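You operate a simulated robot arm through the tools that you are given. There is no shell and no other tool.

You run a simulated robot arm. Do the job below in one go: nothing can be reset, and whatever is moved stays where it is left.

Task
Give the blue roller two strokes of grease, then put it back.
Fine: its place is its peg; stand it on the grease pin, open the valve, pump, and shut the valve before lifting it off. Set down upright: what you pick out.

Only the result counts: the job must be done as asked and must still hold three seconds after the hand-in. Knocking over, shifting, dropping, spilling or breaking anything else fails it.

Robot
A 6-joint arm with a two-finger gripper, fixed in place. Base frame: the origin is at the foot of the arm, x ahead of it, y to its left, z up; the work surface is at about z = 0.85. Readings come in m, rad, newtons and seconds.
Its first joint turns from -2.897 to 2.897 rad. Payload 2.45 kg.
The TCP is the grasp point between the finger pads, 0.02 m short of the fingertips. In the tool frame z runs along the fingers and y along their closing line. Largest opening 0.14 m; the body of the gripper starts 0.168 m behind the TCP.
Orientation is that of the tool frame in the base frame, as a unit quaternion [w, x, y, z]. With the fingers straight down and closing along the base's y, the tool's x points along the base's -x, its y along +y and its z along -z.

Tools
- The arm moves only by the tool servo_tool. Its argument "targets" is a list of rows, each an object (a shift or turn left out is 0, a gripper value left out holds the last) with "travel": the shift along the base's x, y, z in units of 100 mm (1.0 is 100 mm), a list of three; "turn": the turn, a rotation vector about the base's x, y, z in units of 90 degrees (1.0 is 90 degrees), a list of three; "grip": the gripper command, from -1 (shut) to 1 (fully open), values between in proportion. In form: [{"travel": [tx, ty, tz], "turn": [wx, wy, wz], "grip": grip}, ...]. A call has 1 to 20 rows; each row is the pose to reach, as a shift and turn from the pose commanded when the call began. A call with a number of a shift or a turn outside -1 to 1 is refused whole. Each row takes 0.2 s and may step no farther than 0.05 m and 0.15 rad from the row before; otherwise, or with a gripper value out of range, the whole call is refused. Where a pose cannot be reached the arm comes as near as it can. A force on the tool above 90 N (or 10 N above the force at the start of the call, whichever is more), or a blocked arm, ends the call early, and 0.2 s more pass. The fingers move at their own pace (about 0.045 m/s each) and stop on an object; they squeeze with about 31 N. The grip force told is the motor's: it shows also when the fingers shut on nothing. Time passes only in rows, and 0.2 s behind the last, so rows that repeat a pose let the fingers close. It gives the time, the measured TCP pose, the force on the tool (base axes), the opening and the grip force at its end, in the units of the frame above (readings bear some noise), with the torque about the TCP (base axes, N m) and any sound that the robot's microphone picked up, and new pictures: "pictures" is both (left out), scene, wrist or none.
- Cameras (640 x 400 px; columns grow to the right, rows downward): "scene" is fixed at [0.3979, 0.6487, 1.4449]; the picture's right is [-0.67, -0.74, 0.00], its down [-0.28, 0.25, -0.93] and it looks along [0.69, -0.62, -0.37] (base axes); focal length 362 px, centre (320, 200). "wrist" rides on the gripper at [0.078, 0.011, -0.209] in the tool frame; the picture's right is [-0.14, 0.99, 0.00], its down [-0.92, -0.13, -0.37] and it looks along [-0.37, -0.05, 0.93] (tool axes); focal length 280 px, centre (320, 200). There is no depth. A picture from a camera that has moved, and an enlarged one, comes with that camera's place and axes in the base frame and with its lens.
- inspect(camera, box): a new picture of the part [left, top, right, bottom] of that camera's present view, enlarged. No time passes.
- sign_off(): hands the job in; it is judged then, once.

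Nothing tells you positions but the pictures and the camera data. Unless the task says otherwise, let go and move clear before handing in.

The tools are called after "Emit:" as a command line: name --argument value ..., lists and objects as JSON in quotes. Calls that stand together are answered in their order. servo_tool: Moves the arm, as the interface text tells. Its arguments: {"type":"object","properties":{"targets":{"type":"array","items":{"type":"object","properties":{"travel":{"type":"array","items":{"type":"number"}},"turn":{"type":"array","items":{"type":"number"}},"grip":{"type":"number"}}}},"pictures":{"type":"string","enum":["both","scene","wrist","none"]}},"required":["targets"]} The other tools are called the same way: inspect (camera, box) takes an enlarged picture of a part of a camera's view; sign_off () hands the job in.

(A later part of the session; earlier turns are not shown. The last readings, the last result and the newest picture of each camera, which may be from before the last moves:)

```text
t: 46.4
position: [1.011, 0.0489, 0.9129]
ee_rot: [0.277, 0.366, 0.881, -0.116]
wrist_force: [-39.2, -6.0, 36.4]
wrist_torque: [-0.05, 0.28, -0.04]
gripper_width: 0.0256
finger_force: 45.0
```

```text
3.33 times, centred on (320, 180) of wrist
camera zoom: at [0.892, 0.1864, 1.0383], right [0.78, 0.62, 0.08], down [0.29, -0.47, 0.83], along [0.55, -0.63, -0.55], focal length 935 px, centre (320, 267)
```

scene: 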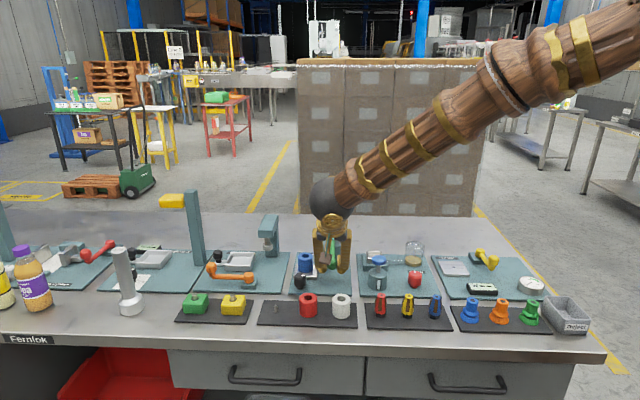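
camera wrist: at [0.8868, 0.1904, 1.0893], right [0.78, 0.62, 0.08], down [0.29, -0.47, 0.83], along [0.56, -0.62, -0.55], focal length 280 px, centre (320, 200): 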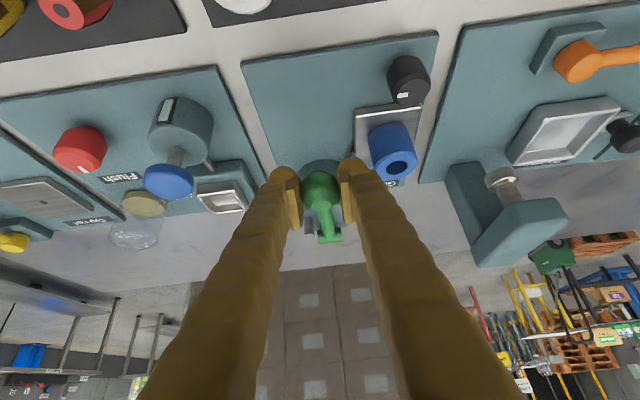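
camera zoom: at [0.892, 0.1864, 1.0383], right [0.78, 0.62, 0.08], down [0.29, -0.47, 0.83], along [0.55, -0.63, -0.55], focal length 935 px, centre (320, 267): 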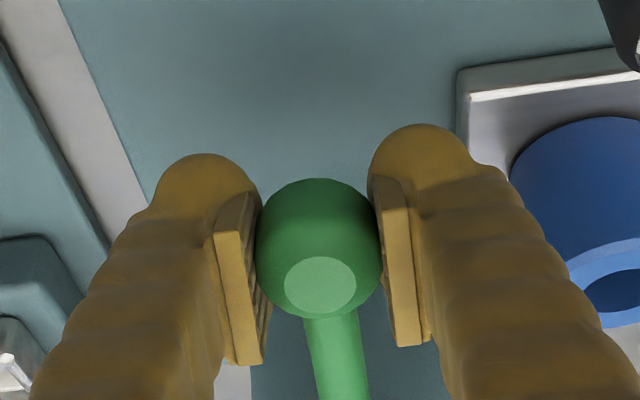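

Resistance has appeared near 16° below level, possibly the stop. I'll relieve the side forces and press a few millimetres more to be sure.

Emit:
servo_tool --targets '[{"travel": [-0.016, -0.002, 0]}, {"travel": [-0.016, -0.002, 0]}]' --pictures "none"

Emit:
servo_tool --targets '[{"travel": [0, 0, -0.02]}, {"travel": [0.0, 0, -0.03]}, {"travel": [0, 0, -0.03]}]' --pictures "none"

Emit:
inspect --camera "scene" --box '[270, 220, 360, 300]'

Emit:
inspect --camera "wrist" --box '[240, 120, 400, 240]'

```text
t: 47.0
position: [1.0119, 0.0495, 0.9128]
ee_rot: [0.28, 0.365, 0.881, -0.115]
wrist_force: [5.2, -9.1, 28.7]
wrist_torque: [0.46, 0.43, 0.05]
gripper_width: 0.0257
finger_force: 45.1
```

```text
t: 47.8
position: [1.0116, 0.0486, 0.9089]
ee_rot: [0.28, 0.364, 0.881, -0.115]
wrist_force: [5.2, -6.2, 44.3]
wrist_torque: [0.08, 0.05, 0.0]
gripper_width: 0.0257
finger_force: 45.2
```

```text
5.00 times, centred on (315, 260) of scene
camera zoom: at [0.3979, 0.6487, 1.4449], right [-0.67, -0.74, 0.0], down [-0.28, 0.25, -0.93], along [0.69, -0.62, -0.37], focal length 1808 px, centre (345, -100)
```

zoom: 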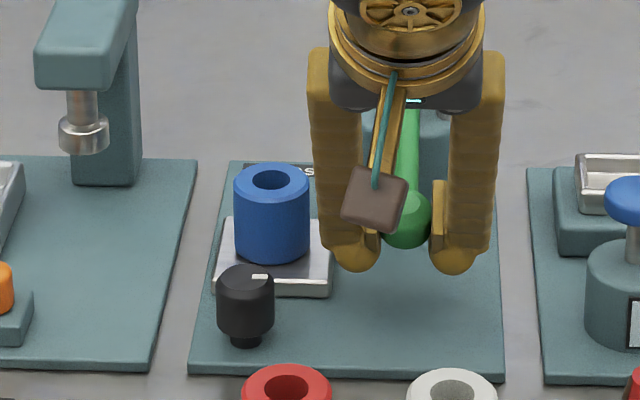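

```text
3.33 times, centred on (320, 180) of wrist
camera zoom: at [0.8912, 0.1864, 1.0352], right [0.78, 0.62, 0.08], down [0.29, -0.47, 0.83], along [0.55, -0.62, -0.55], focal length 935 px, centre (320, 267)
```

zoom: 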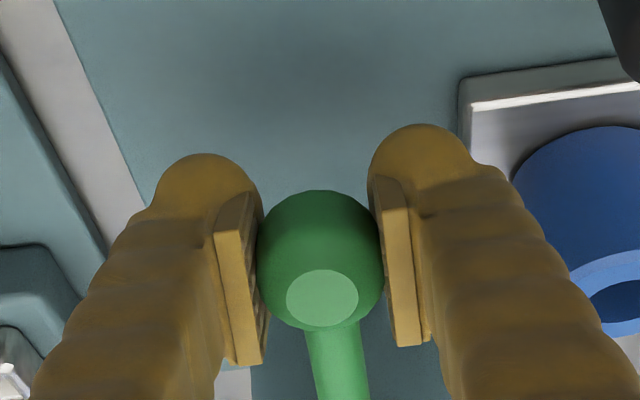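

The pads slid down the knob while the lever stayed put, so the lever is at its bottom stop. Now raising it back along the arc to the top.

Emit:
servo_tool --targets '[{"travel": [0.0, 0.005, 0.05]}, {"travel": [-0.012, 0.02, 0.14]}, {"travel": [-0.02, 0.034, 0.24]}, {"travel": [-0.027, 0.045, 0.34]}, {"travel": [-0.029, 0.047, 0.42]}, {"travel": [-0.026, 0.044, 0.5]}, {"travel": [-0.026, 0.044, 0.5]}]' --pictures "scene"

Emit:
inspect --camera "scene" --box '[270, 220, 360, 300]'

Emit:
inspect --camera "wrist" --box '[240, 120, 400, 240]'

```text
t: 49.4
position: [1.0077, 0.0541, 0.9562]
ee_rot: [0.277, 0.364, 0.882, -0.116]
wrist_force: [4.4, -12.5, -41.2]
wrist_torque: [0.16, 0.1, 0.02]
gripper_width: 0.0254
finger_force: 45.5
```

scene: 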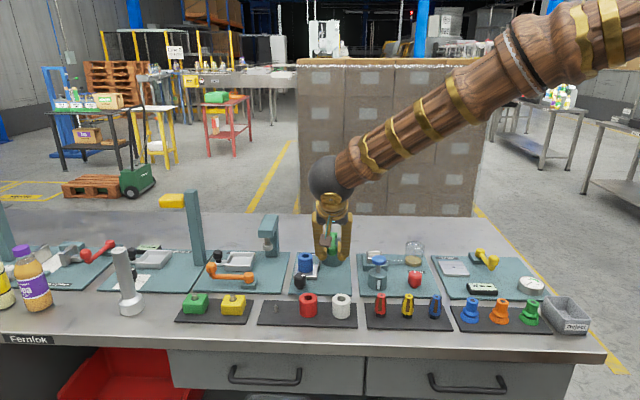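

```text
5.00 times, centred on (315, 260) of scene
camera zoom: at [0.3979, 0.6487, 1.4449], right [-0.67, -0.74, 0.0], down [-0.28, 0.25, -0.93], along [0.69, -0.62, -0.37], focal length 1808 px, centre (345, -100)
```

zoom: 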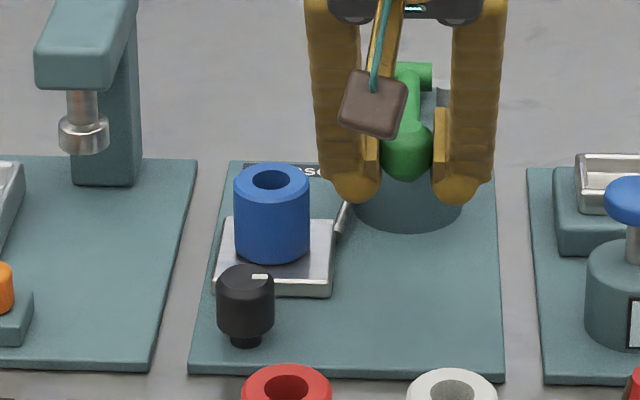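

```text
3.33 times, centred on (320, 180) of wrist
camera zoom: at [0.8881, 0.1904, 1.0831], right [0.78, 0.62, 0.08], down [0.29, -0.47, 0.83], along [0.55, -0.63, -0.55], focal length 935 px, centre (320, 267)
```

zoom: 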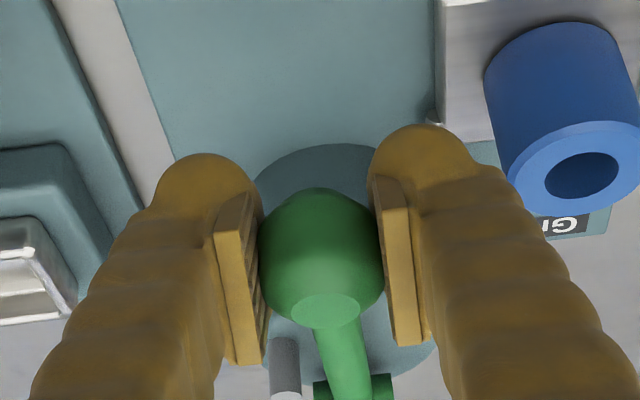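

The lever is back at its top stop (41 N pull, and the knob where it was at the start). Second stroke: down to the bottom stop.

Emit:
servo_tool --targets '[{"travel": [-0.001, 0.001, -0.08]}, {"travel": [0.0, 0.0, -0.17]}, {"travel": [0.005, -0.008, -0.27]}, {"travel": [0.012, -0.02, -0.36]}, {"travel": [0.021, -0.034, -0.44]}, {"travel": [0.026, -0.044, -0.5]}, {"travel": [0.026, -0.044, -0.515]}, {"travel": [0.026, -0.044, -0.515]}]' --pictures "scene"

Emit:
inspect --camera "scene" --box '[270, 220, 360, 300]'

Emit:
inspect --camera "wrist" --box '[240, 120, 400, 240]'

```text
t: 51.2
position: [1.0112, 0.0485, 0.9083]
ee_rot: [0.28, 0.364, 0.881, -0.114]
wrist_force: [5.4, -3.9, 34.7]
wrist_torque: [-0.42, -0.41, 0.03]
gripper_width: 0.0255
finger_force: 45.3
```

scene: 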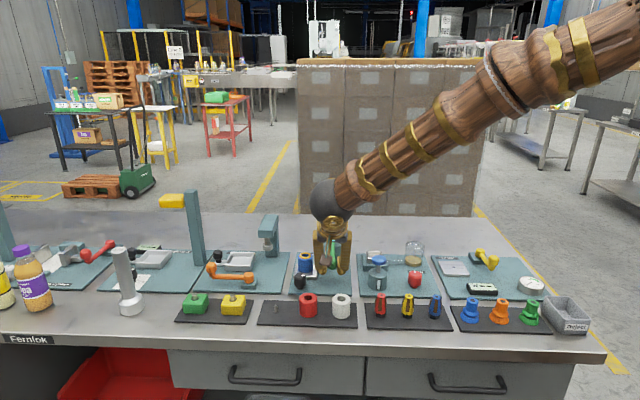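

```text
5.00 times, centred on (315, 260) of scene
camera zoom: at [0.3979, 0.6487, 1.4449], right [-0.67, -0.74, 0.0], down [-0.28, 0.25, -0.93], along [0.69, -0.62, -0.37], focal length 1808 px, centre (345, -100)
```

zoom: 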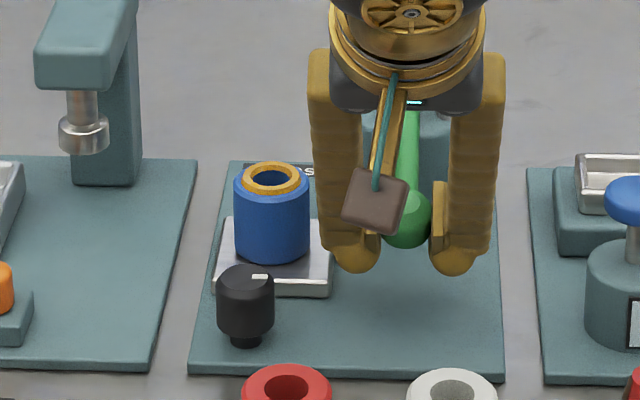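

```text
3.33 times, centred on (320, 180) of wrist
camera zoom: at [0.8907, 0.1866, 1.0347], right [0.78, 0.62, 0.08], down [0.29, -0.47, 0.83], along [0.56, -0.62, -0.55], focal length 935 px, centre (320, 267)
```

zoom: 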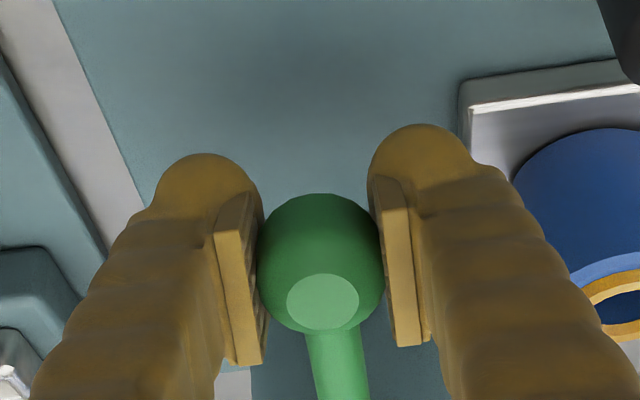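

A grease ring has appeared on the roller. I'll zoom in on it before raising the lever, to judge what has been counted.

Emit:
inspect --camera "scene" --box '[290, 245, 330, 285]'

Emit:
inspect --camera "wrist" --box '[360, 120, 440, 230]'

Emit:
inspect --camera "scene" --box '[310, 230, 360, 270]'

```text
10.00 times, centred on (310, 265) of scene
camera zoom: at [0.3979, 0.6487, 1.4449], right [-0.67, -0.74, 0.0], down [-0.28, 0.25, -0.93], along [0.69, -0.62, -0.37], focal length 3616 px, centre (420, -450)
```

zoom: 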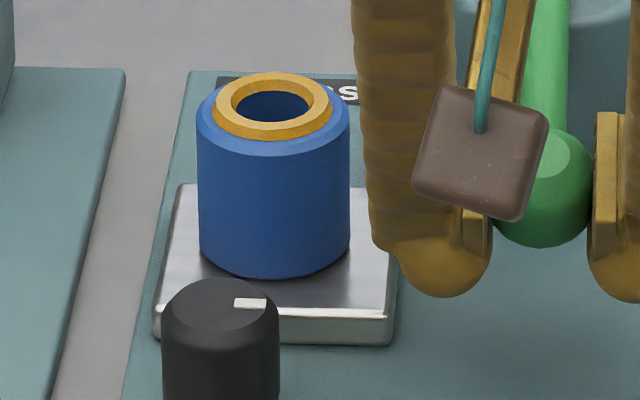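

```text
3.64 times, centred on (400, 175) of wrist
camera zoom: at [0.8907, 0.1866, 1.0347], right [0.78, 0.62, 0.08], down [0.29, -0.47, 0.83], along [0.56, -0.62, -0.55], focal length 1020 px, centre (29, 291)
```

zoom: 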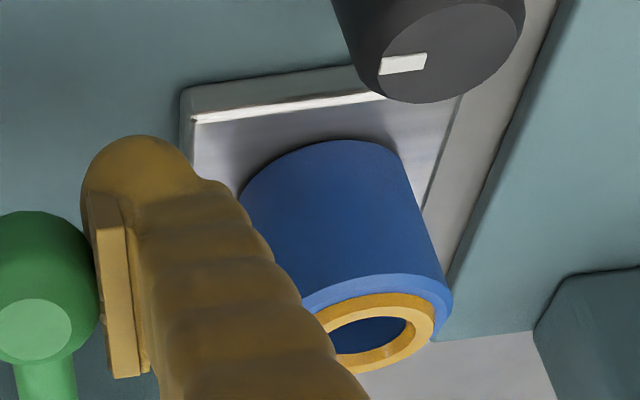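

```text
10.00 times, centred on (335, 250) of scene
camera zoom: at [0.3979, 0.6487, 1.4449], right [-0.67, -0.74, 0.0], down [-0.28, 0.25, -0.93], along [0.69, -0.62, -0.37], focal length 3616 px, centre (170, -300)
```

zoom: 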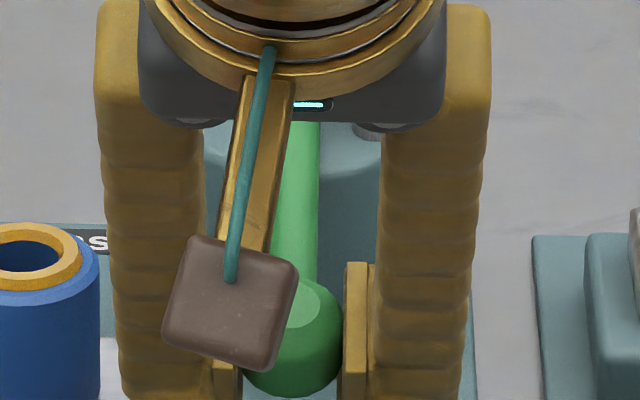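

Both strokes reached the same bottom stop, and the grease bead appeared at the end of the second, so two strokes are in. Raising the lever back to the top, then releasing it.

Emit:
servo_tool --targets '[{"travel": [0.0, 0.005, 0.06]}, {"travel": [-0.012, 0.02, 0.15]}, {"travel": [-0.02, 0.034, 0.25]}, {"travel": [-0.027, 0.045, 0.35]}, {"travel": [-0.029, 0.047, 0.43]}, {"travel": [-0.026, 0.044, 0.5]}, {"travel": [-0.026, 0.044, 0.5]}]' --pictures "scene"

Emit:
inspect --camera "scene" --box '[270, 220, 360, 300]'

```text
t: 52.8
position: [1.0078, 0.0526, 0.9549]
ee_rot: [0.277, 0.364, 0.881, -0.117]
wrist_force: [5.0, -5.5, -37.2]
wrist_torque: [0.43, 0.46, -0.01]
gripper_width: 0.0259
finger_force: 44.7
```

scene: 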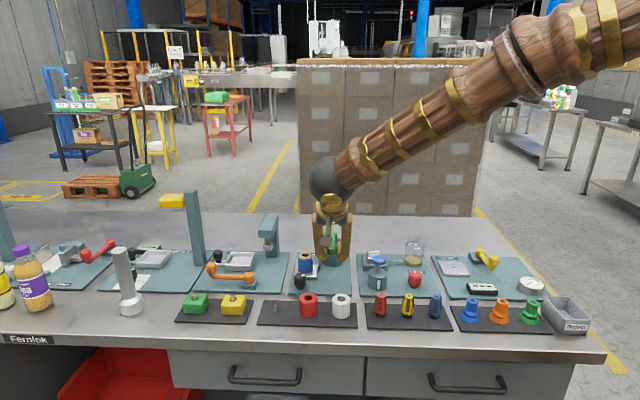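

```text
5.00 times, centred on (315, 260) of scene
camera zoom: at [0.3979, 0.6487, 1.4449], right [-0.67, -0.74, 0.0], down [-0.28, 0.25, -0.93], along [0.69, -0.62, -0.37], focal length 1808 px, centre (345, -100)
```

zoom: 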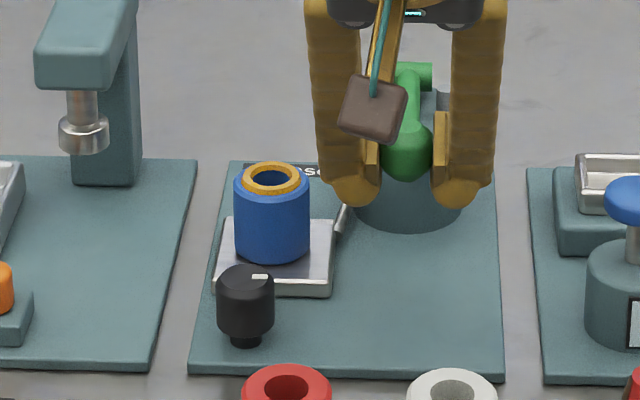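

Emit:
servo_tool --targets '[{"travel": [0, 0, -0.012], "grip": -1}, {"travel": [0, 0, -0.012], "grip": -0.32}, {"travel": [0, 0, -0.012], "grip": -0.32}, {"travel": [0, 0, -0.012], "grip": -0.32}, {"travel": [0, 0, 0.1], "grip": -0.32}, {"travel": [0, 0, 0.35], "grip": -0.32}, {"travel": [0, 0, 0.7], "grip": -0.32}, {"travel": [0, 0, 0.9], "grip": -0.32}, {"travel": [0, 0, 0.9], "grip": -0.32}]'

Emit:
inspect --camera "scene" --box '[270, 220, 360, 300]'

Emit:
inspect --camera "wrist" --box '[220, 60, 440, 200]'

```text
t: 54.8
position: [1.0083, 0.0526, 1.0458]
ee_rot: [0.278, 0.366, 0.881, -0.116]
wrist_force: [0.4, -0.6, -0.4]
wrist_torque: [0.02, 0.02, -0.03]
gripper_width: 0.0476
finger_force: 0.1
camera wrist: at [0.8885, 0.1905, 1.1721], right [0.78, 0.62, 0.08], down [0.29, -0.47, 0.83], along [0.55, -0.62, -0.55], focal length 280 px, centre (320, 200)
```

scene: 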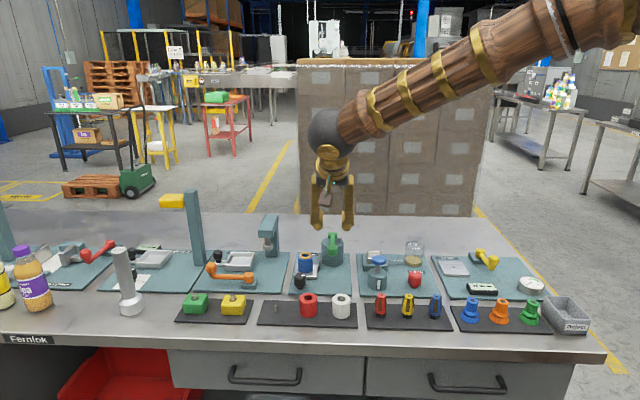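
wrist: 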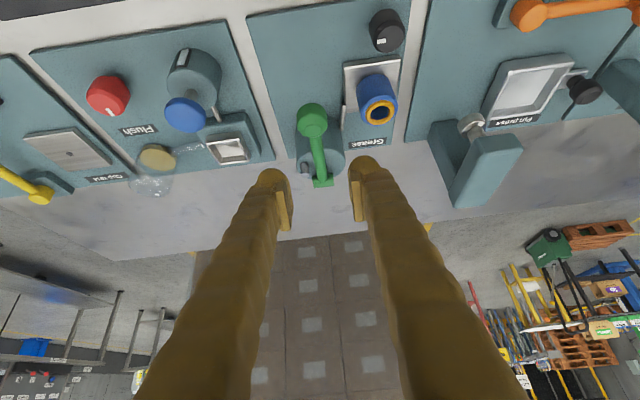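

```text
5.00 times, centred on (315, 260) of scene
camera zoom: at [0.3979, 0.6487, 1.4449], right [-0.67, -0.74, 0.0], down [-0.28, 0.25, -0.93], along [0.69, -0.62, -0.37], focal length 1808 px, centre (345, -100)
```

zoom: 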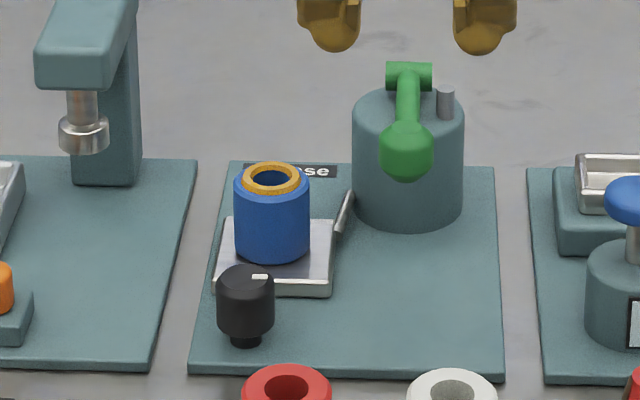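

```text
2.86 times, centred on (330, 130) of wrist
camera zoom: at [0.8885, 0.1905, 1.1721], right [0.78, 0.62, 0.08], down [0.29, -0.47, 0.83], along [0.55, -0.62, -0.55], focal length 801 px, centre (291, 400)
```

zoom: 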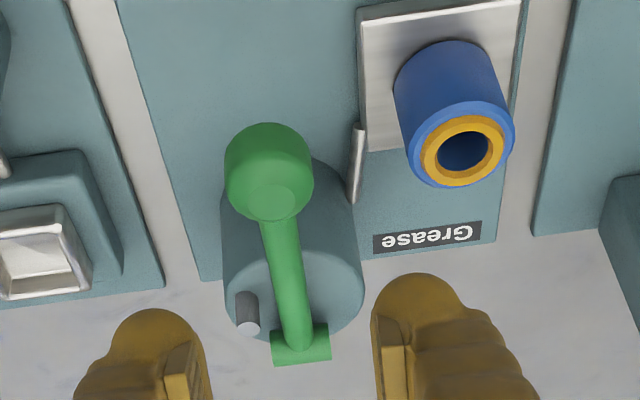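

The lever rests back at the top and the roller has its bead of grease. Now I'll return to the valve knob to shut it by turning counter-clockwise.

Emit:
servo_tool --targets '[{"travel": [0.1, 0.25, 0], "turn": [0, 0, -0.0278], "grip": -0.28}, {"travel": [0.2, 0.55, 0], "turn": [0, 0, -0.0556], "grip": -0.28}, {"travel": [0.336, 0.868, 0], "turn": [0, 0, -0.0556], "grip": -0.28}, {"travel": [0.336, 0.868, -0.3], "turn": [0, 0, -0.0556], "grip": -0.28}, {"travel": [0.336, 0.868, -0.6], "turn": [0, 0, -0.0556], "grip": -0.28}, {"travel": [0.336, 0.868, -0.9], "turn": [0, 0, -0.0556], "grip": -0.28}, {"travel": [0.336, 0.868, -1.0], "turn": [0, 0, -0.0556], "grip": -0.28}, {"travel": [0.336, 0.868, -1.0], "turn": [0, 0, -0.0556], "grip": -0.28}]'

Emit:
inspect --camera "wrist" --box '[220, 80, 420, 230]'

```text
t: 56.6
position: [1.0426, 0.1398, 0.9466]
ee_rot: [0.274, 0.403, 0.864, -0.128]
wrist_force: [0.3, -0.7, -0.4]
wrist_torque: [-0.02, 0.03, -0.02]
gripper_width: 0.0503
finger_force: 0.0
camera wrist: at [0.9343, 0.2875, 1.0728], right [0.83, 0.55, 0.08], down [0.25, -0.5, 0.83], along [0.5, -0.67, -0.55], focal length 280 px, centre (320, 200)
```

scene: 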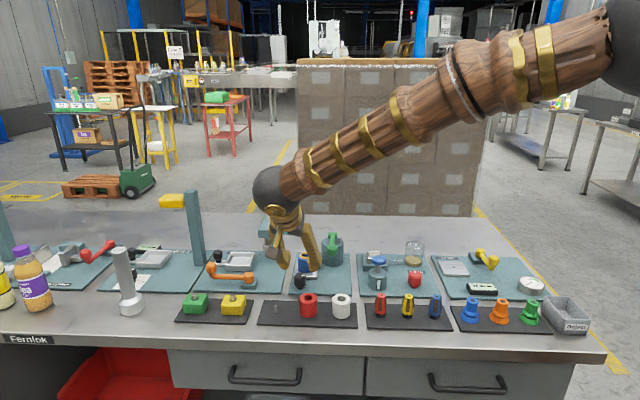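
wrist: 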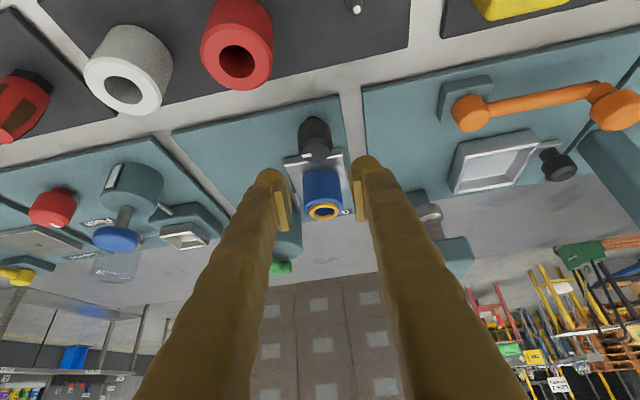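

```text
2.67 times, centred on (320, 155) of wrist
camera zoom: at [0.9343, 0.2875, 1.0728], right [0.83, 0.55, 0.08], down [0.25, -0.5, 0.83], along [0.5, -0.67, -0.55], focal length 748 px, centre (320, 320)
```

zoom: 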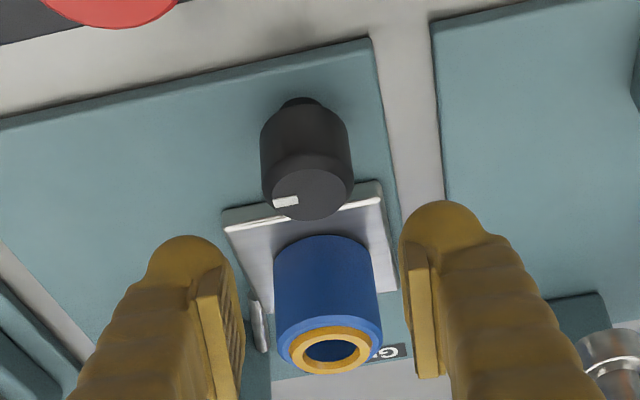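

Aligned. Descending, gripping, and turning counter-clockwise 45°.

Emit:
servo_tool --targets '[{"travel": [0, 0, -0.2]}, {"travel": [0, 0, -0.38]}, {"travel": [0, 0, -0.5]}, {"travel": [0, 0, -0.575]}, {"travel": [0, 0, -0.575]}]' --pictures "wrist"

Emit:
servo_tool --targets '[{"travel": [0, 0, 0], "grip": -1}, {"travel": [0, 0, 0], "grip": -1}, {"travel": [0, 0, 0], "grip": -1}, {"travel": [-0.005, -0.005, 0], "turn": [0, 0, 0.0625]}, {"travel": [-0.009, -0.01, 0], "turn": [0, 0, 0.125]}, {"travel": [-0.012, -0.015, 0], "turn": [0, 0, 0.1875]}, {"travel": [-0.015, -0.02, 0], "turn": [0, 0, 0.25]}, {"travel": [-0.017, -0.025, 0], "turn": [0, 0, 0.3125]}, {"travel": [-0.019, -0.03, 0], "turn": [0, 0, 0.375]}, {"travel": [-0.02, -0.035, 0], "turn": [0, 0, 0.4375]}, {"travel": [-0.021, -0.041, 0], "turn": [0, 0, 0.5]}, {"travel": [-0.021, -0.041, 0], "turn": [0, 0, 0.5]}]'

Emit:
inspect --camera "wrist" --box '[240, 110, 400, 270]'

```text
t: 57.8
position: [1.0419, 0.1394, 0.8887]
ee_rot: [0.273, 0.404, 0.864, -0.127]
wrist_force: [0.4, -0.2, 0.4]
wrist_torque: [-0.02, 0.0, -0.01]
gripper_width: 0.0503
finger_force: 0.1
camera wrist: at [0.9342, 0.2874, 1.0148], right [0.83, 0.55, 0.08], down [0.25, -0.5, 0.83], along [0.5, -0.67, -0.55], focal length 280 px, centre (320, 200)
```

wrist: 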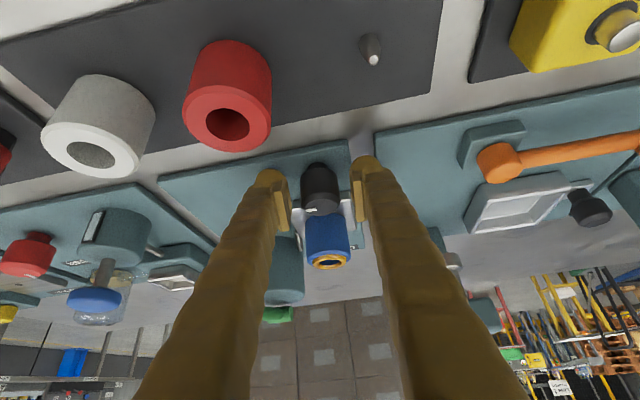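

```text
t: 60.4
position: [1.0408, 0.1375, 0.8893]
ee_rot: [0.301, 0.04, 0.953, -0.013]
wrist_force: [23.3, 16.8, -9.0]
wrist_torque: [0.05, -0.4, 0.1]
gripper_width: 0.0302
finger_force: 44.9
camera wrist: at [0.8598, 0.163, 1.0151], right [0.2, 0.98, 0.08], down [0.53, -0.17, 0.83], along [0.83, -0.12, -0.55], focal length 280 px, centre (320, 200)
```

scene: 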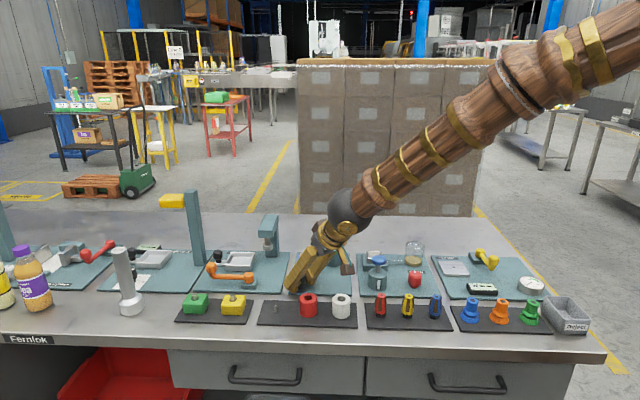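
wrist: 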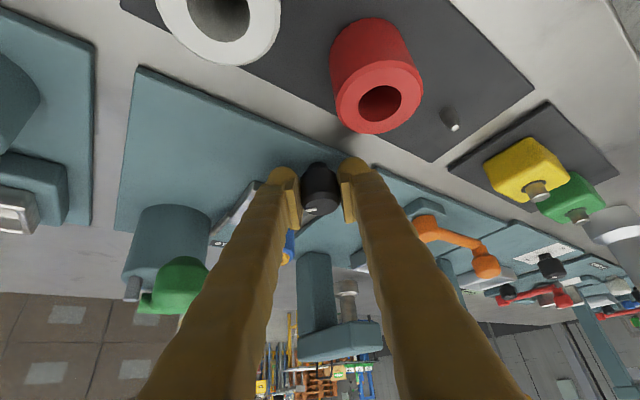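

```text
2.50 times, centred on (320, 190) of wrist
camera zoom: at [0.8598, 0.163, 1.0151], right [0.2, 0.98, 0.08], down [0.53, -0.17, 0.83], along [0.83, -0.12, -0.55], focal length 701 px, centre (320, 225)
```

zoom: 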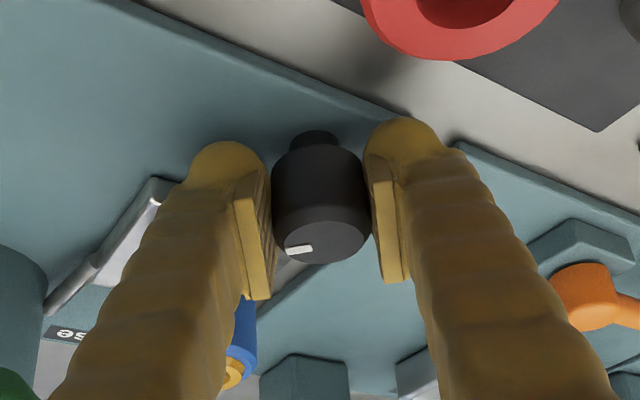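

The knob followed. Releasing, swinging back to -50°, regripping, and turning again to the closed stop.

Emit:
servo_tool --targets '[{"travel": [0, 0, 0], "grip": -0.34}, {"travel": [0, 0, 0], "grip": -0.34}, {"travel": [0, 0, 0], "grip": -0.34}, {"travel": [0.002, 0.008, 0], "turn": [0, 0, -0.0833]}, {"travel": [0.004, 0.016, 0], "turn": [0, 0, -0.1667]}, {"travel": [0.007, 0.022, 0], "turn": [0, 0, -0.25]}, {"travel": [0.011, 0.029, 0], "turn": [0, 0, -0.3333]}, {"travel": [0.016, 0.035, 0], "turn": [0, 0, -0.4167]}, {"travel": [0.021, 0.041, 0], "turn": [0, 0, -0.5]}, {"travel": [0.021, 0.041, 0], "turn": [0, 0, -0.5]}]' --pictures "none"

Emit:
servo_tool --targets '[{"travel": [0, 0, 0], "grip": -1}, {"travel": [0, 0, 0], "grip": -1}, {"travel": [0, 0, 0], "grip": -1}, {"travel": [-0.005, -0.005, 0], "turn": [0, 0, 0.0625]}, {"travel": [-0.009, -0.01, 0], "turn": [0, 0, 0.125]}, {"travel": [-0.012, -0.015, 0], "turn": [0, 0, 0.1875]}, {"travel": [-0.015, -0.02, 0], "turn": [0, 0, 0.25]}, {"travel": [-0.017, -0.025, 0], "turn": [0, 0, 0.3125]}, {"travel": [-0.019, -0.03, 0], "turn": [0, 0, 0.375]}, {"travel": [-0.02, -0.035, 0], "turn": [0, 0, 0.4375]}, {"travel": [-0.021, -0.041, 0], "turn": [0, 0, 0.5]}, {"travel": [-0.021, -0.041, 0], "turn": [0, 0, 0.5]}]'

Emit:
inspect --camera "wrist" --box '[240, 110, 400, 270]'

```text
t: 62.6
position: [1.0416, 0.1403, 0.8885]
ee_rot: [0.274, 0.403, 0.864, -0.128]
wrist_force: [-0.3, 0.0, -0.5]
wrist_torque: [0.02, 0.0, -0.01]
gripper_width: 0.0462
finger_force: 0.1
```

```text
t: 65.2
position: [1.0402, 0.1375, 0.8894]
ee_rot: [0.301, 0.04, 0.953, -0.013]
wrist_force: [5.0, 26.3, -18.4]
wrist_torque: [0.19, -0.16, 0.13]
gripper_width: 0.0304
finger_force: 44.8
camera wrist: at [0.86, 0.1628, 1.015], right [0.2, 0.98, 0.08], down [0.53, -0.17, 0.83], along [0.83, -0.12, -0.55], focal length 280 px, centre (320, 200)
```

scene: 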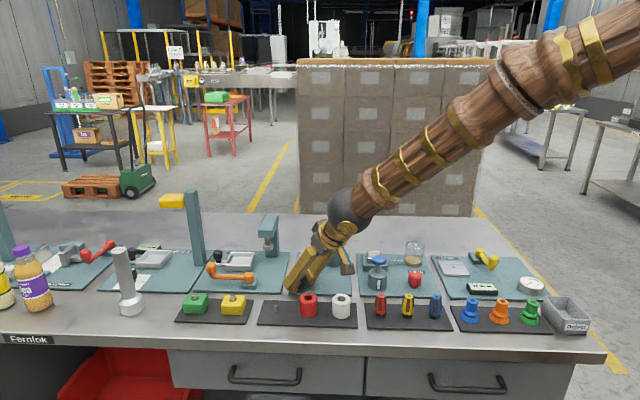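
wrist: 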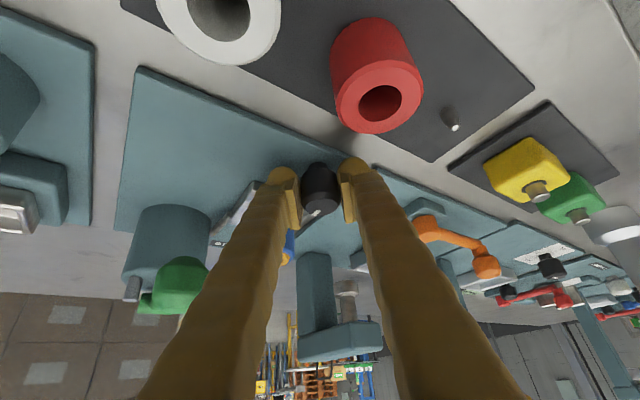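

```text
2.50 times, centred on (320, 190) of wrist
camera zoom: at [0.86, 0.1628, 1.015], right [0.2, 0.98, 0.08], down [0.53, -0.17, 0.83], along [0.83, -0.12, -0.55], focal length 701 px, centre (320, 225)
```

zoom: 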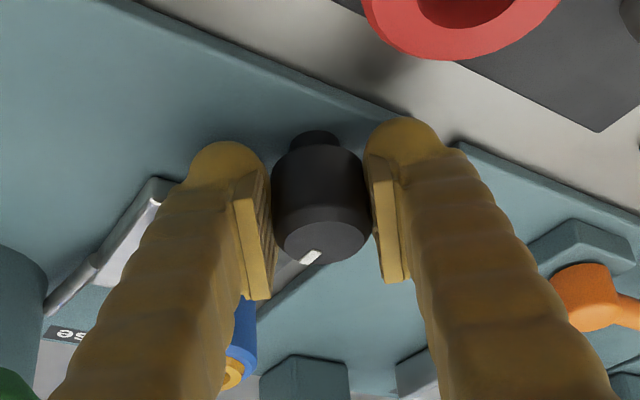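

Emit:
servo_tool --targets '[{"travel": [0, 0, 0], "grip": -0.34}, {"travel": [0, 0, 0], "grip": -0.34}, {"travel": [0, 0, 0], "grip": -0.34}, {"travel": [0.002, 0.008, 0], "turn": [0, 0, -0.0833]}, {"travel": [0.004, 0.016, 0], "turn": [0, 0, -0.1667]}, {"travel": [0.007, 0.022, 0], "turn": [0, 0, -0.25]}, {"travel": [0.011, 0.029, 0], "turn": [0, 0, -0.3333]}, {"travel": [0.016, 0.035, 0], "turn": [0, 0, -0.4167]}, {"travel": [0.021, 0.041, 0], "turn": [0, 0, -0.5]}, {"travel": [0.021, 0.041, 0], "turn": [0, 0, -0.5]}]' --pictures "scene"

Emit:
inspect --camera "wrist" --box '[280, 150, 360, 230]'

Emit:
inspect --camera "scene" --box '[280, 260, 320, 295]'

```text
t: 67.4
position: [1.0418, 0.1398, 0.889]
ee_rot: [0.273, 0.404, 0.864, -0.128]
wrist_force: [-0.1, 0.6, 0.8]
wrist_torque: [-0.01, -0.05, 0.0]
gripper_width: 0.0463
finger_force: 0.1
```

scene: 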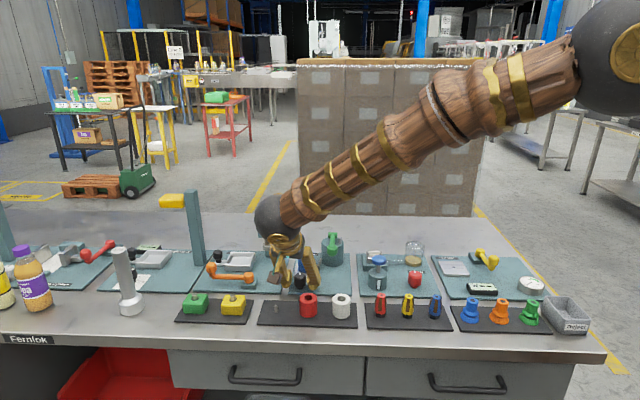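

```text
5.00 times, centred on (320, 190) of wrist
camera zoom: at [0.9344, 0.2877, 1.0151], right [0.83, 0.55, 0.08], down [0.25, -0.5, 0.83], along [0.5, -0.67, -0.55], focal length 1402 px, centre (320, 250)
```

zoom: 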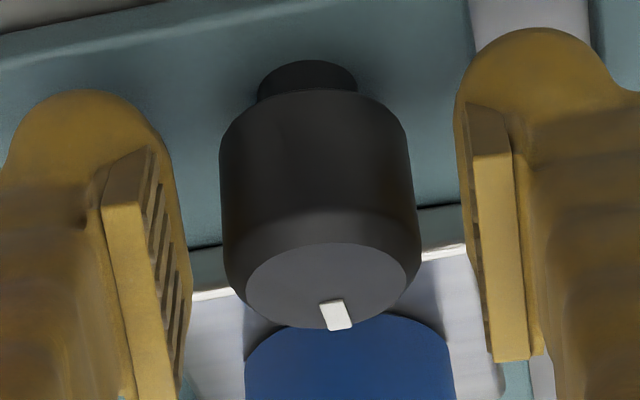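

```text
11.43 times, centred on (300, 278) of scene
camera zoom: at [0.3979, 0.6487, 1.4449], right [-0.67, -0.74, 0.0], down [-0.28, 0.25, -0.93], along [0.69, -0.62, -0.37], focal length 4133 px, centre (549, -686)
```

zoom: 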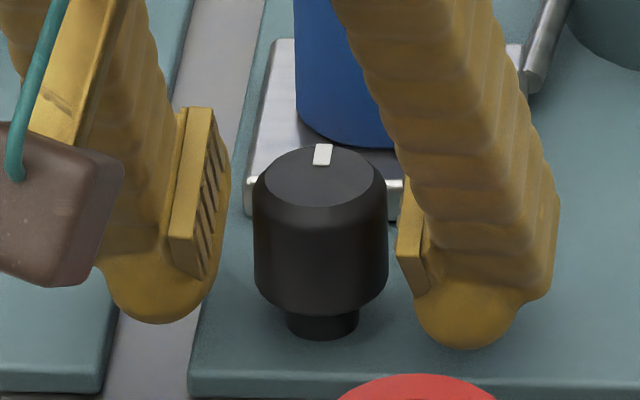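

The mark is back where it started (closed). One short extra counter-clockwise nudge to seat it against the stop.

Emit:
servo_tool --targets '[{"travel": [0, 0, 0], "grip": -1}, {"travel": [0, 0, 0], "grip": -1}, {"travel": [0, 0, 0], "grip": -1}, {"travel": [-0.004, -0.004, 0], "turn": [0, 0, 0.0556]}, {"travel": [-0.008, -0.009, 0], "turn": [0, 0, 0.1111]}, {"travel": [-0.011, -0.014, 0], "turn": [0, 0, 0.1667]}, {"travel": [-0.011, -0.014, 0], "turn": [0, 0, 0.1667]}, {"travel": [-0.011, -0.014, 0], "turn": [0, 0, 0.1667], "grip": -0.3}, {"travel": [-0.011, -0.014, 0], "turn": [0, 0, 0.1667], "grip": -0.3}, {"travel": [-0.011, -0.014, 0], "turn": [0, 0, 0.1667], "grip": -0.3}]' --pictures "none"

Emit:
servo_tool --targets '[{"travel": [0, 0, 0.2]}, {"travel": [0, 0, 0.5]}, {"travel": [0, 0, 0.8]}, {"travel": [0, 0, 1.0]}, {"travel": [0, 0, 1.0]}]'

Emit:
inspect --camera "scene" --box '[270, 220, 360, 300]'

Emit:
inspect --camera "wrist" --box '[200, 60, 420, 220]'

```text
t: 69.6
position: [1.0413, 0.1385, 0.8896]
ee_rot: [0.287, 0.286, 0.91, -0.091]
wrist_force: [-0.1, -0.6, 0.0]
wrist_torque: [-0.04, 0.02, 0.02]
gripper_width: 0.049
finger_force: 0.1
```

```text
t: 70.8
position: [1.0408, 0.1391, 0.9873]
ee_rot: [0.288, 0.287, 0.909, -0.091]
wrist_force: [-0.3, 0.7, -0.2]
wrist_torque: [0.01, -0.02, -0.04]
gripper_width: 0.0489
finger_force: 0.1
camera wrist: at [0.8989, 0.2527, 1.1138], right [0.66, 0.75, 0.08], down [0.37, -0.41, 0.83], along [0.65, -0.52, -0.55], focal length 280 px, centre (320, 200)
```

scene: 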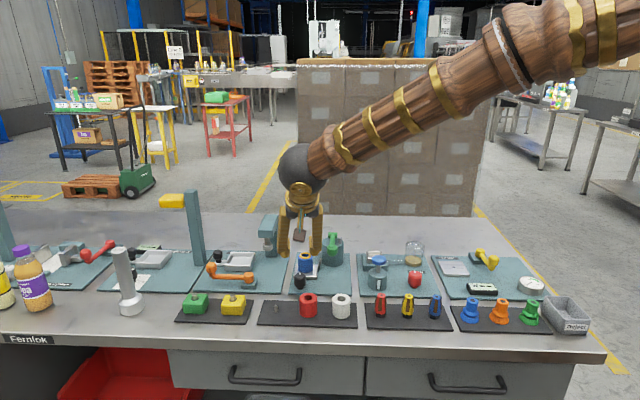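
wrist: 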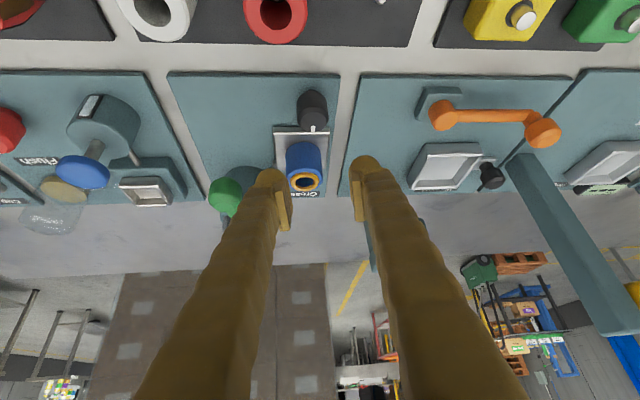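

```text
5.00 times, centred on (315, 260) of scene
camera zoom: at [0.3979, 0.6487, 1.4449], right [-0.67, -0.74, 0.0], down [-0.28, 0.25, -0.93], along [0.69, -0.62, -0.37], focal length 1808 px, centre (345, -100)
```

zoom: 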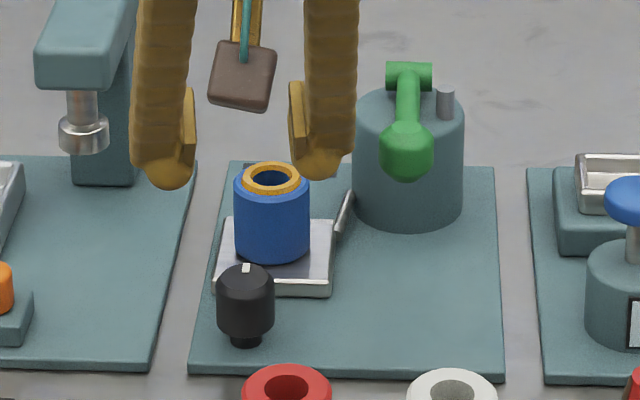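

```text
2.50 times, centred on (310, 140) of wrist
camera zoom: at [0.8989, 0.2527, 1.1138], right [0.66, 0.75, 0.08], down [0.37, -0.41, 0.83], along [0.65, -0.52, -0.55], focal length 701 px, centre (345, 350)
```

zoom: 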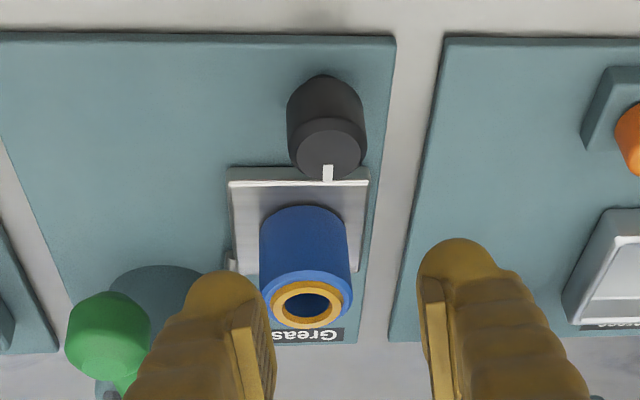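

The valve is shut and the roller still stands with its grease bead. Now I'll go back over the roller and descend to the same grasp pose I used to set it down.

Emit:
servo_tool --targets '[{"travel": [0, 0, 0.4], "grip": -0.16}, {"travel": [0.15, -0.18, 0.5], "grip": -0.16}, {"travel": [0.35, -0.4, 0.5], "grip": -0.16}, {"travel": [0.534, -0.621, 0.5], "grip": -0.16}, {"travel": [0.534, -0.621, 0.2], "grip": -0.16}, {"travel": [0.534, -0.621, -0.1], "grip": -0.16}, {"travel": [0.534, -0.621, -0.3], "grip": -0.16}, {"travel": [0.534, -0.621, -0.3], "grip": -0.16}]'

Emit:
inspect --camera "wrist" --box '[220, 80, 420, 230]'

Emit:
inspect --camera "scene" --box '[270, 220, 360, 300]'

```text
t: 72.6
position: [1.0944, 0.0762, 0.9584]
ee_rot: [0.287, 0.287, 0.909, -0.091]
wrist_force: [-0.4, -0.4, -0.5]
wrist_torque: [-0.01, 0.01, -0.01]
gripper_width: 0.0589
finger_force: 0.1
camera wrist: at [0.9521, 0.1903, 1.0844], right [0.66, 0.75, 0.08], down [0.37, -0.41, 0.83], along [0.65, -0.52, -0.55], focal length 280 px, centre (320, 200)
```

scene: 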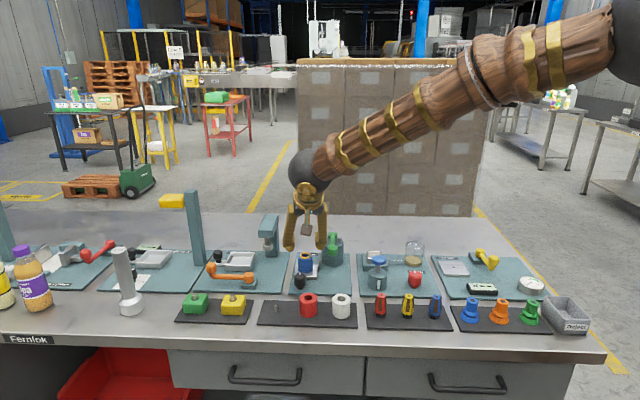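
wrist: 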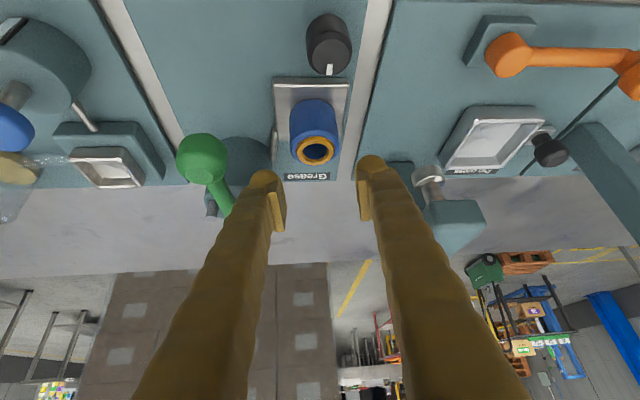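

```text
2.67 times, centred on (320, 155) of wrist
camera zoom: at [0.9521, 0.1903, 1.0844], right [0.66, 0.75, 0.08], down [0.37, -0.41, 0.83], along [0.65, -0.52, -0.55], focal length 748 px, centre (320, 320)
```

zoom: 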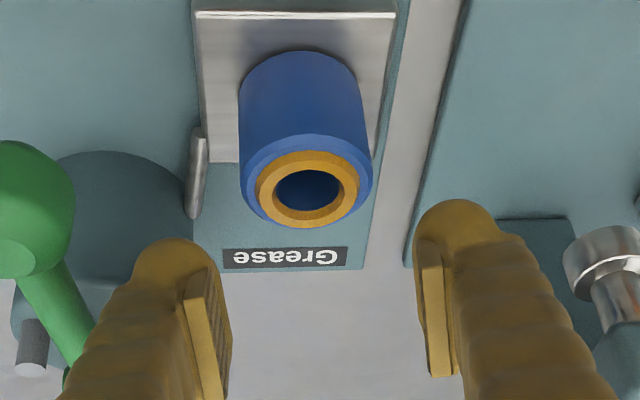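

```text
5.00 times, centred on (315, 260) of scene
camera zoom: at [0.3979, 0.6487, 1.4449], right [-0.67, -0.74, 0.0], down [-0.28, 0.25, -0.93], along [0.69, -0.62, -0.37], focal length 1808 px, centre (345, -100)
```

zoom: 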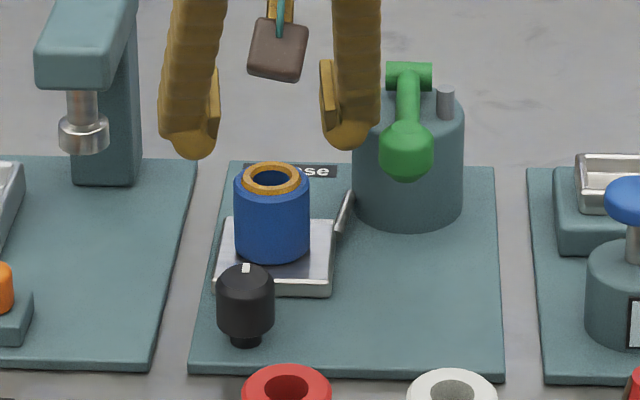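

Descending to grasp height and closing.

Emit:
servo_tool --targets '[{"travel": [0, 0, -0.18]}, {"travel": [0, 0, -0.34]}, {"travel": [0, 0, -0.46]}, {"travel": [0, 0, -0.535]}, {"travel": [0, 0, -0.535]}]' --pictures "scene"

Emit:
inspect --camera "wrist" --box '[220, 80, 420, 230]'

Emit:
inspect --camera "scene" --box '[270, 220, 360, 300]'

```text
t: 73.8
position: [1.0943, 0.0769, 0.9036]
ee_rot: [0.289, 0.286, 0.909, -0.091]
wrist_force: [-0.2, 0.8, 0.1]
wrist_torque: [0.04, 0.02, -0.02]
gripper_width: 0.0588
finger_force: 0.1
```

scene: 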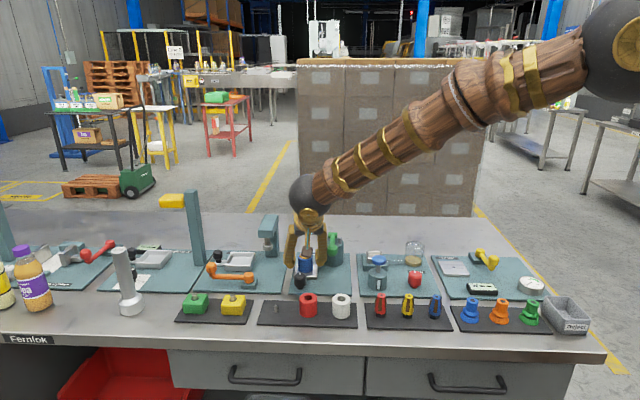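

```text
2.67 times, centred on (320, 155) of wrist
camera zoom: at [0.9519, 0.1904, 1.0303], right [0.66, 0.75, 0.08], down [0.37, -0.41, 0.83], along [0.65, -0.52, -0.55], focal length 748 px, centre (320, 320)
```

zoom: 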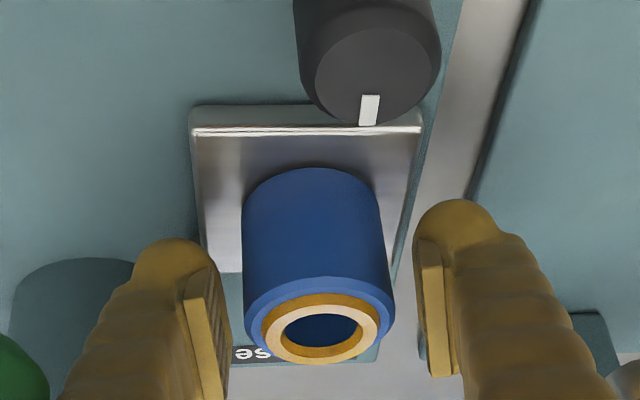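

```text
5.00 times, centred on (315, 260) of scene
camera zoom: at [0.3979, 0.6487, 1.4449], right [-0.67, -0.74, 0.0], down [-0.28, 0.25, -0.93], along [0.69, -0.62, -0.37], focal length 1808 px, centre (345, -100)
```

zoom: 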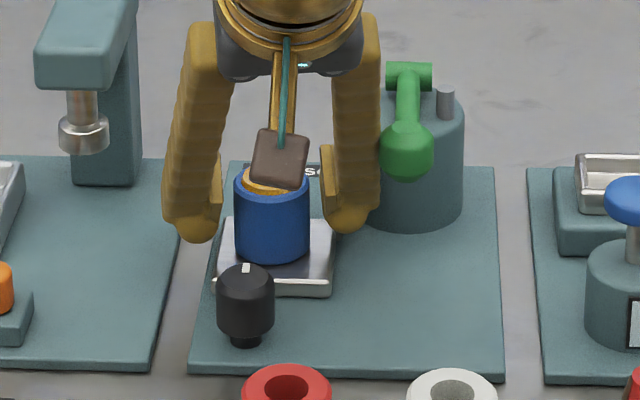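

Emit:
servo_tool --targets '[{"travel": [0, 0, 0], "grip": -0.4}, {"travel": [0, 0, 0], "grip": -1}, {"travel": [0, 0, 0], "grip": -1}, {"travel": [0, 0, 0], "grip": -1}, {"travel": [0, 0, 0], "grip": -1}]' --pictures "none"

Emit:
servo_tool --targets '[{"travel": [0, 0, 0.1]}, {"travel": [0, 0, 0.25]}, {"travel": [0, 0, 0.45]}, {"travel": [0, 0, 0.65]}, {"travel": [0, 0, 0.85]}, {"travel": [0, 0, 1.0]}, {"travel": [0, 0, 1.0]}]'

Emit:
inspect --camera "scene" --box '[270, 220, 360, 300]'

```text
t: 75.0
position: [1.0938, 0.0759, 0.9045]
ee_rot: [0.287, 0.286, 0.91, -0.09]
wrist_force: [-0.1, -0.9, 0.9]
wrist_torque: [-0.03, 0.0, 0.02]
gripper_width: 0.0423
finger_force: 31.2
```

```text
t: 76.6
position: [1.0939, 0.0767, 1.0059]
ee_rot: [0.287, 0.286, 0.909, -0.091]
wrist_force: [-0.2, -0.2, 0.2]
wrist_torque: [0.0, 0.03, 0.0]
gripper_width: 0.0421
finger_force: 31.1
camera wrist: at [0.9508, 0.191, 1.132], right [0.66, 0.75, 0.08], down [0.37, -0.41, 0.83], along [0.65, -0.52, -0.55], focal length 280 px, centre (320, 200)
```

scene: 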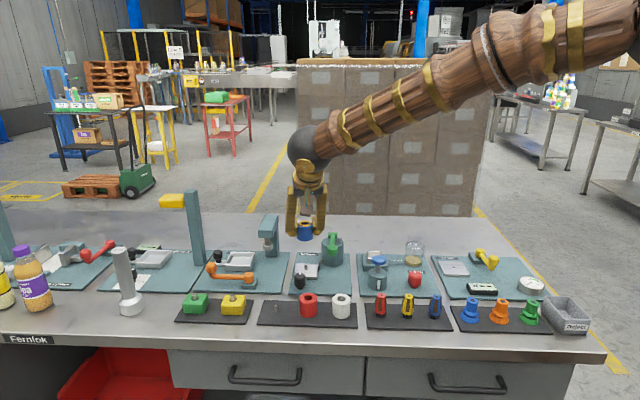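
wrist: 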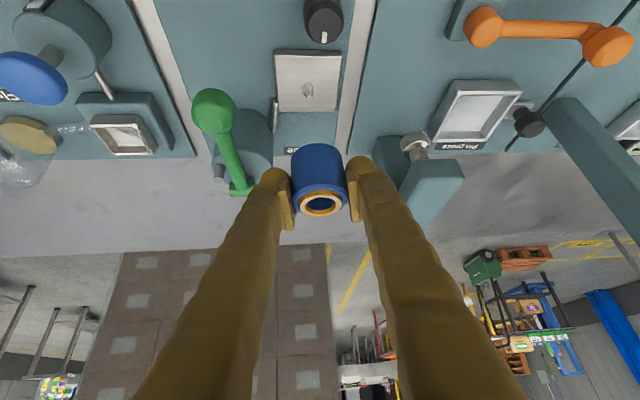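

```text
5.00 times, centred on (315, 260) of scene
camera zoom: at [0.3979, 0.6487, 1.4449], right [-0.67, -0.74, 0.0], down [-0.28, 0.25, -0.93], along [0.69, -0.62, -0.37], focal length 1808 px, centre (345, -100)
```

zoom: 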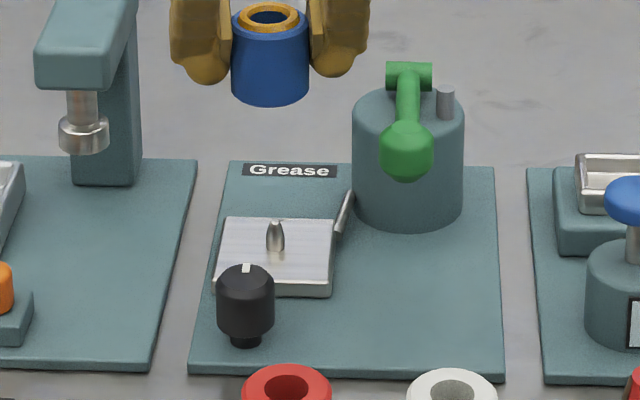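

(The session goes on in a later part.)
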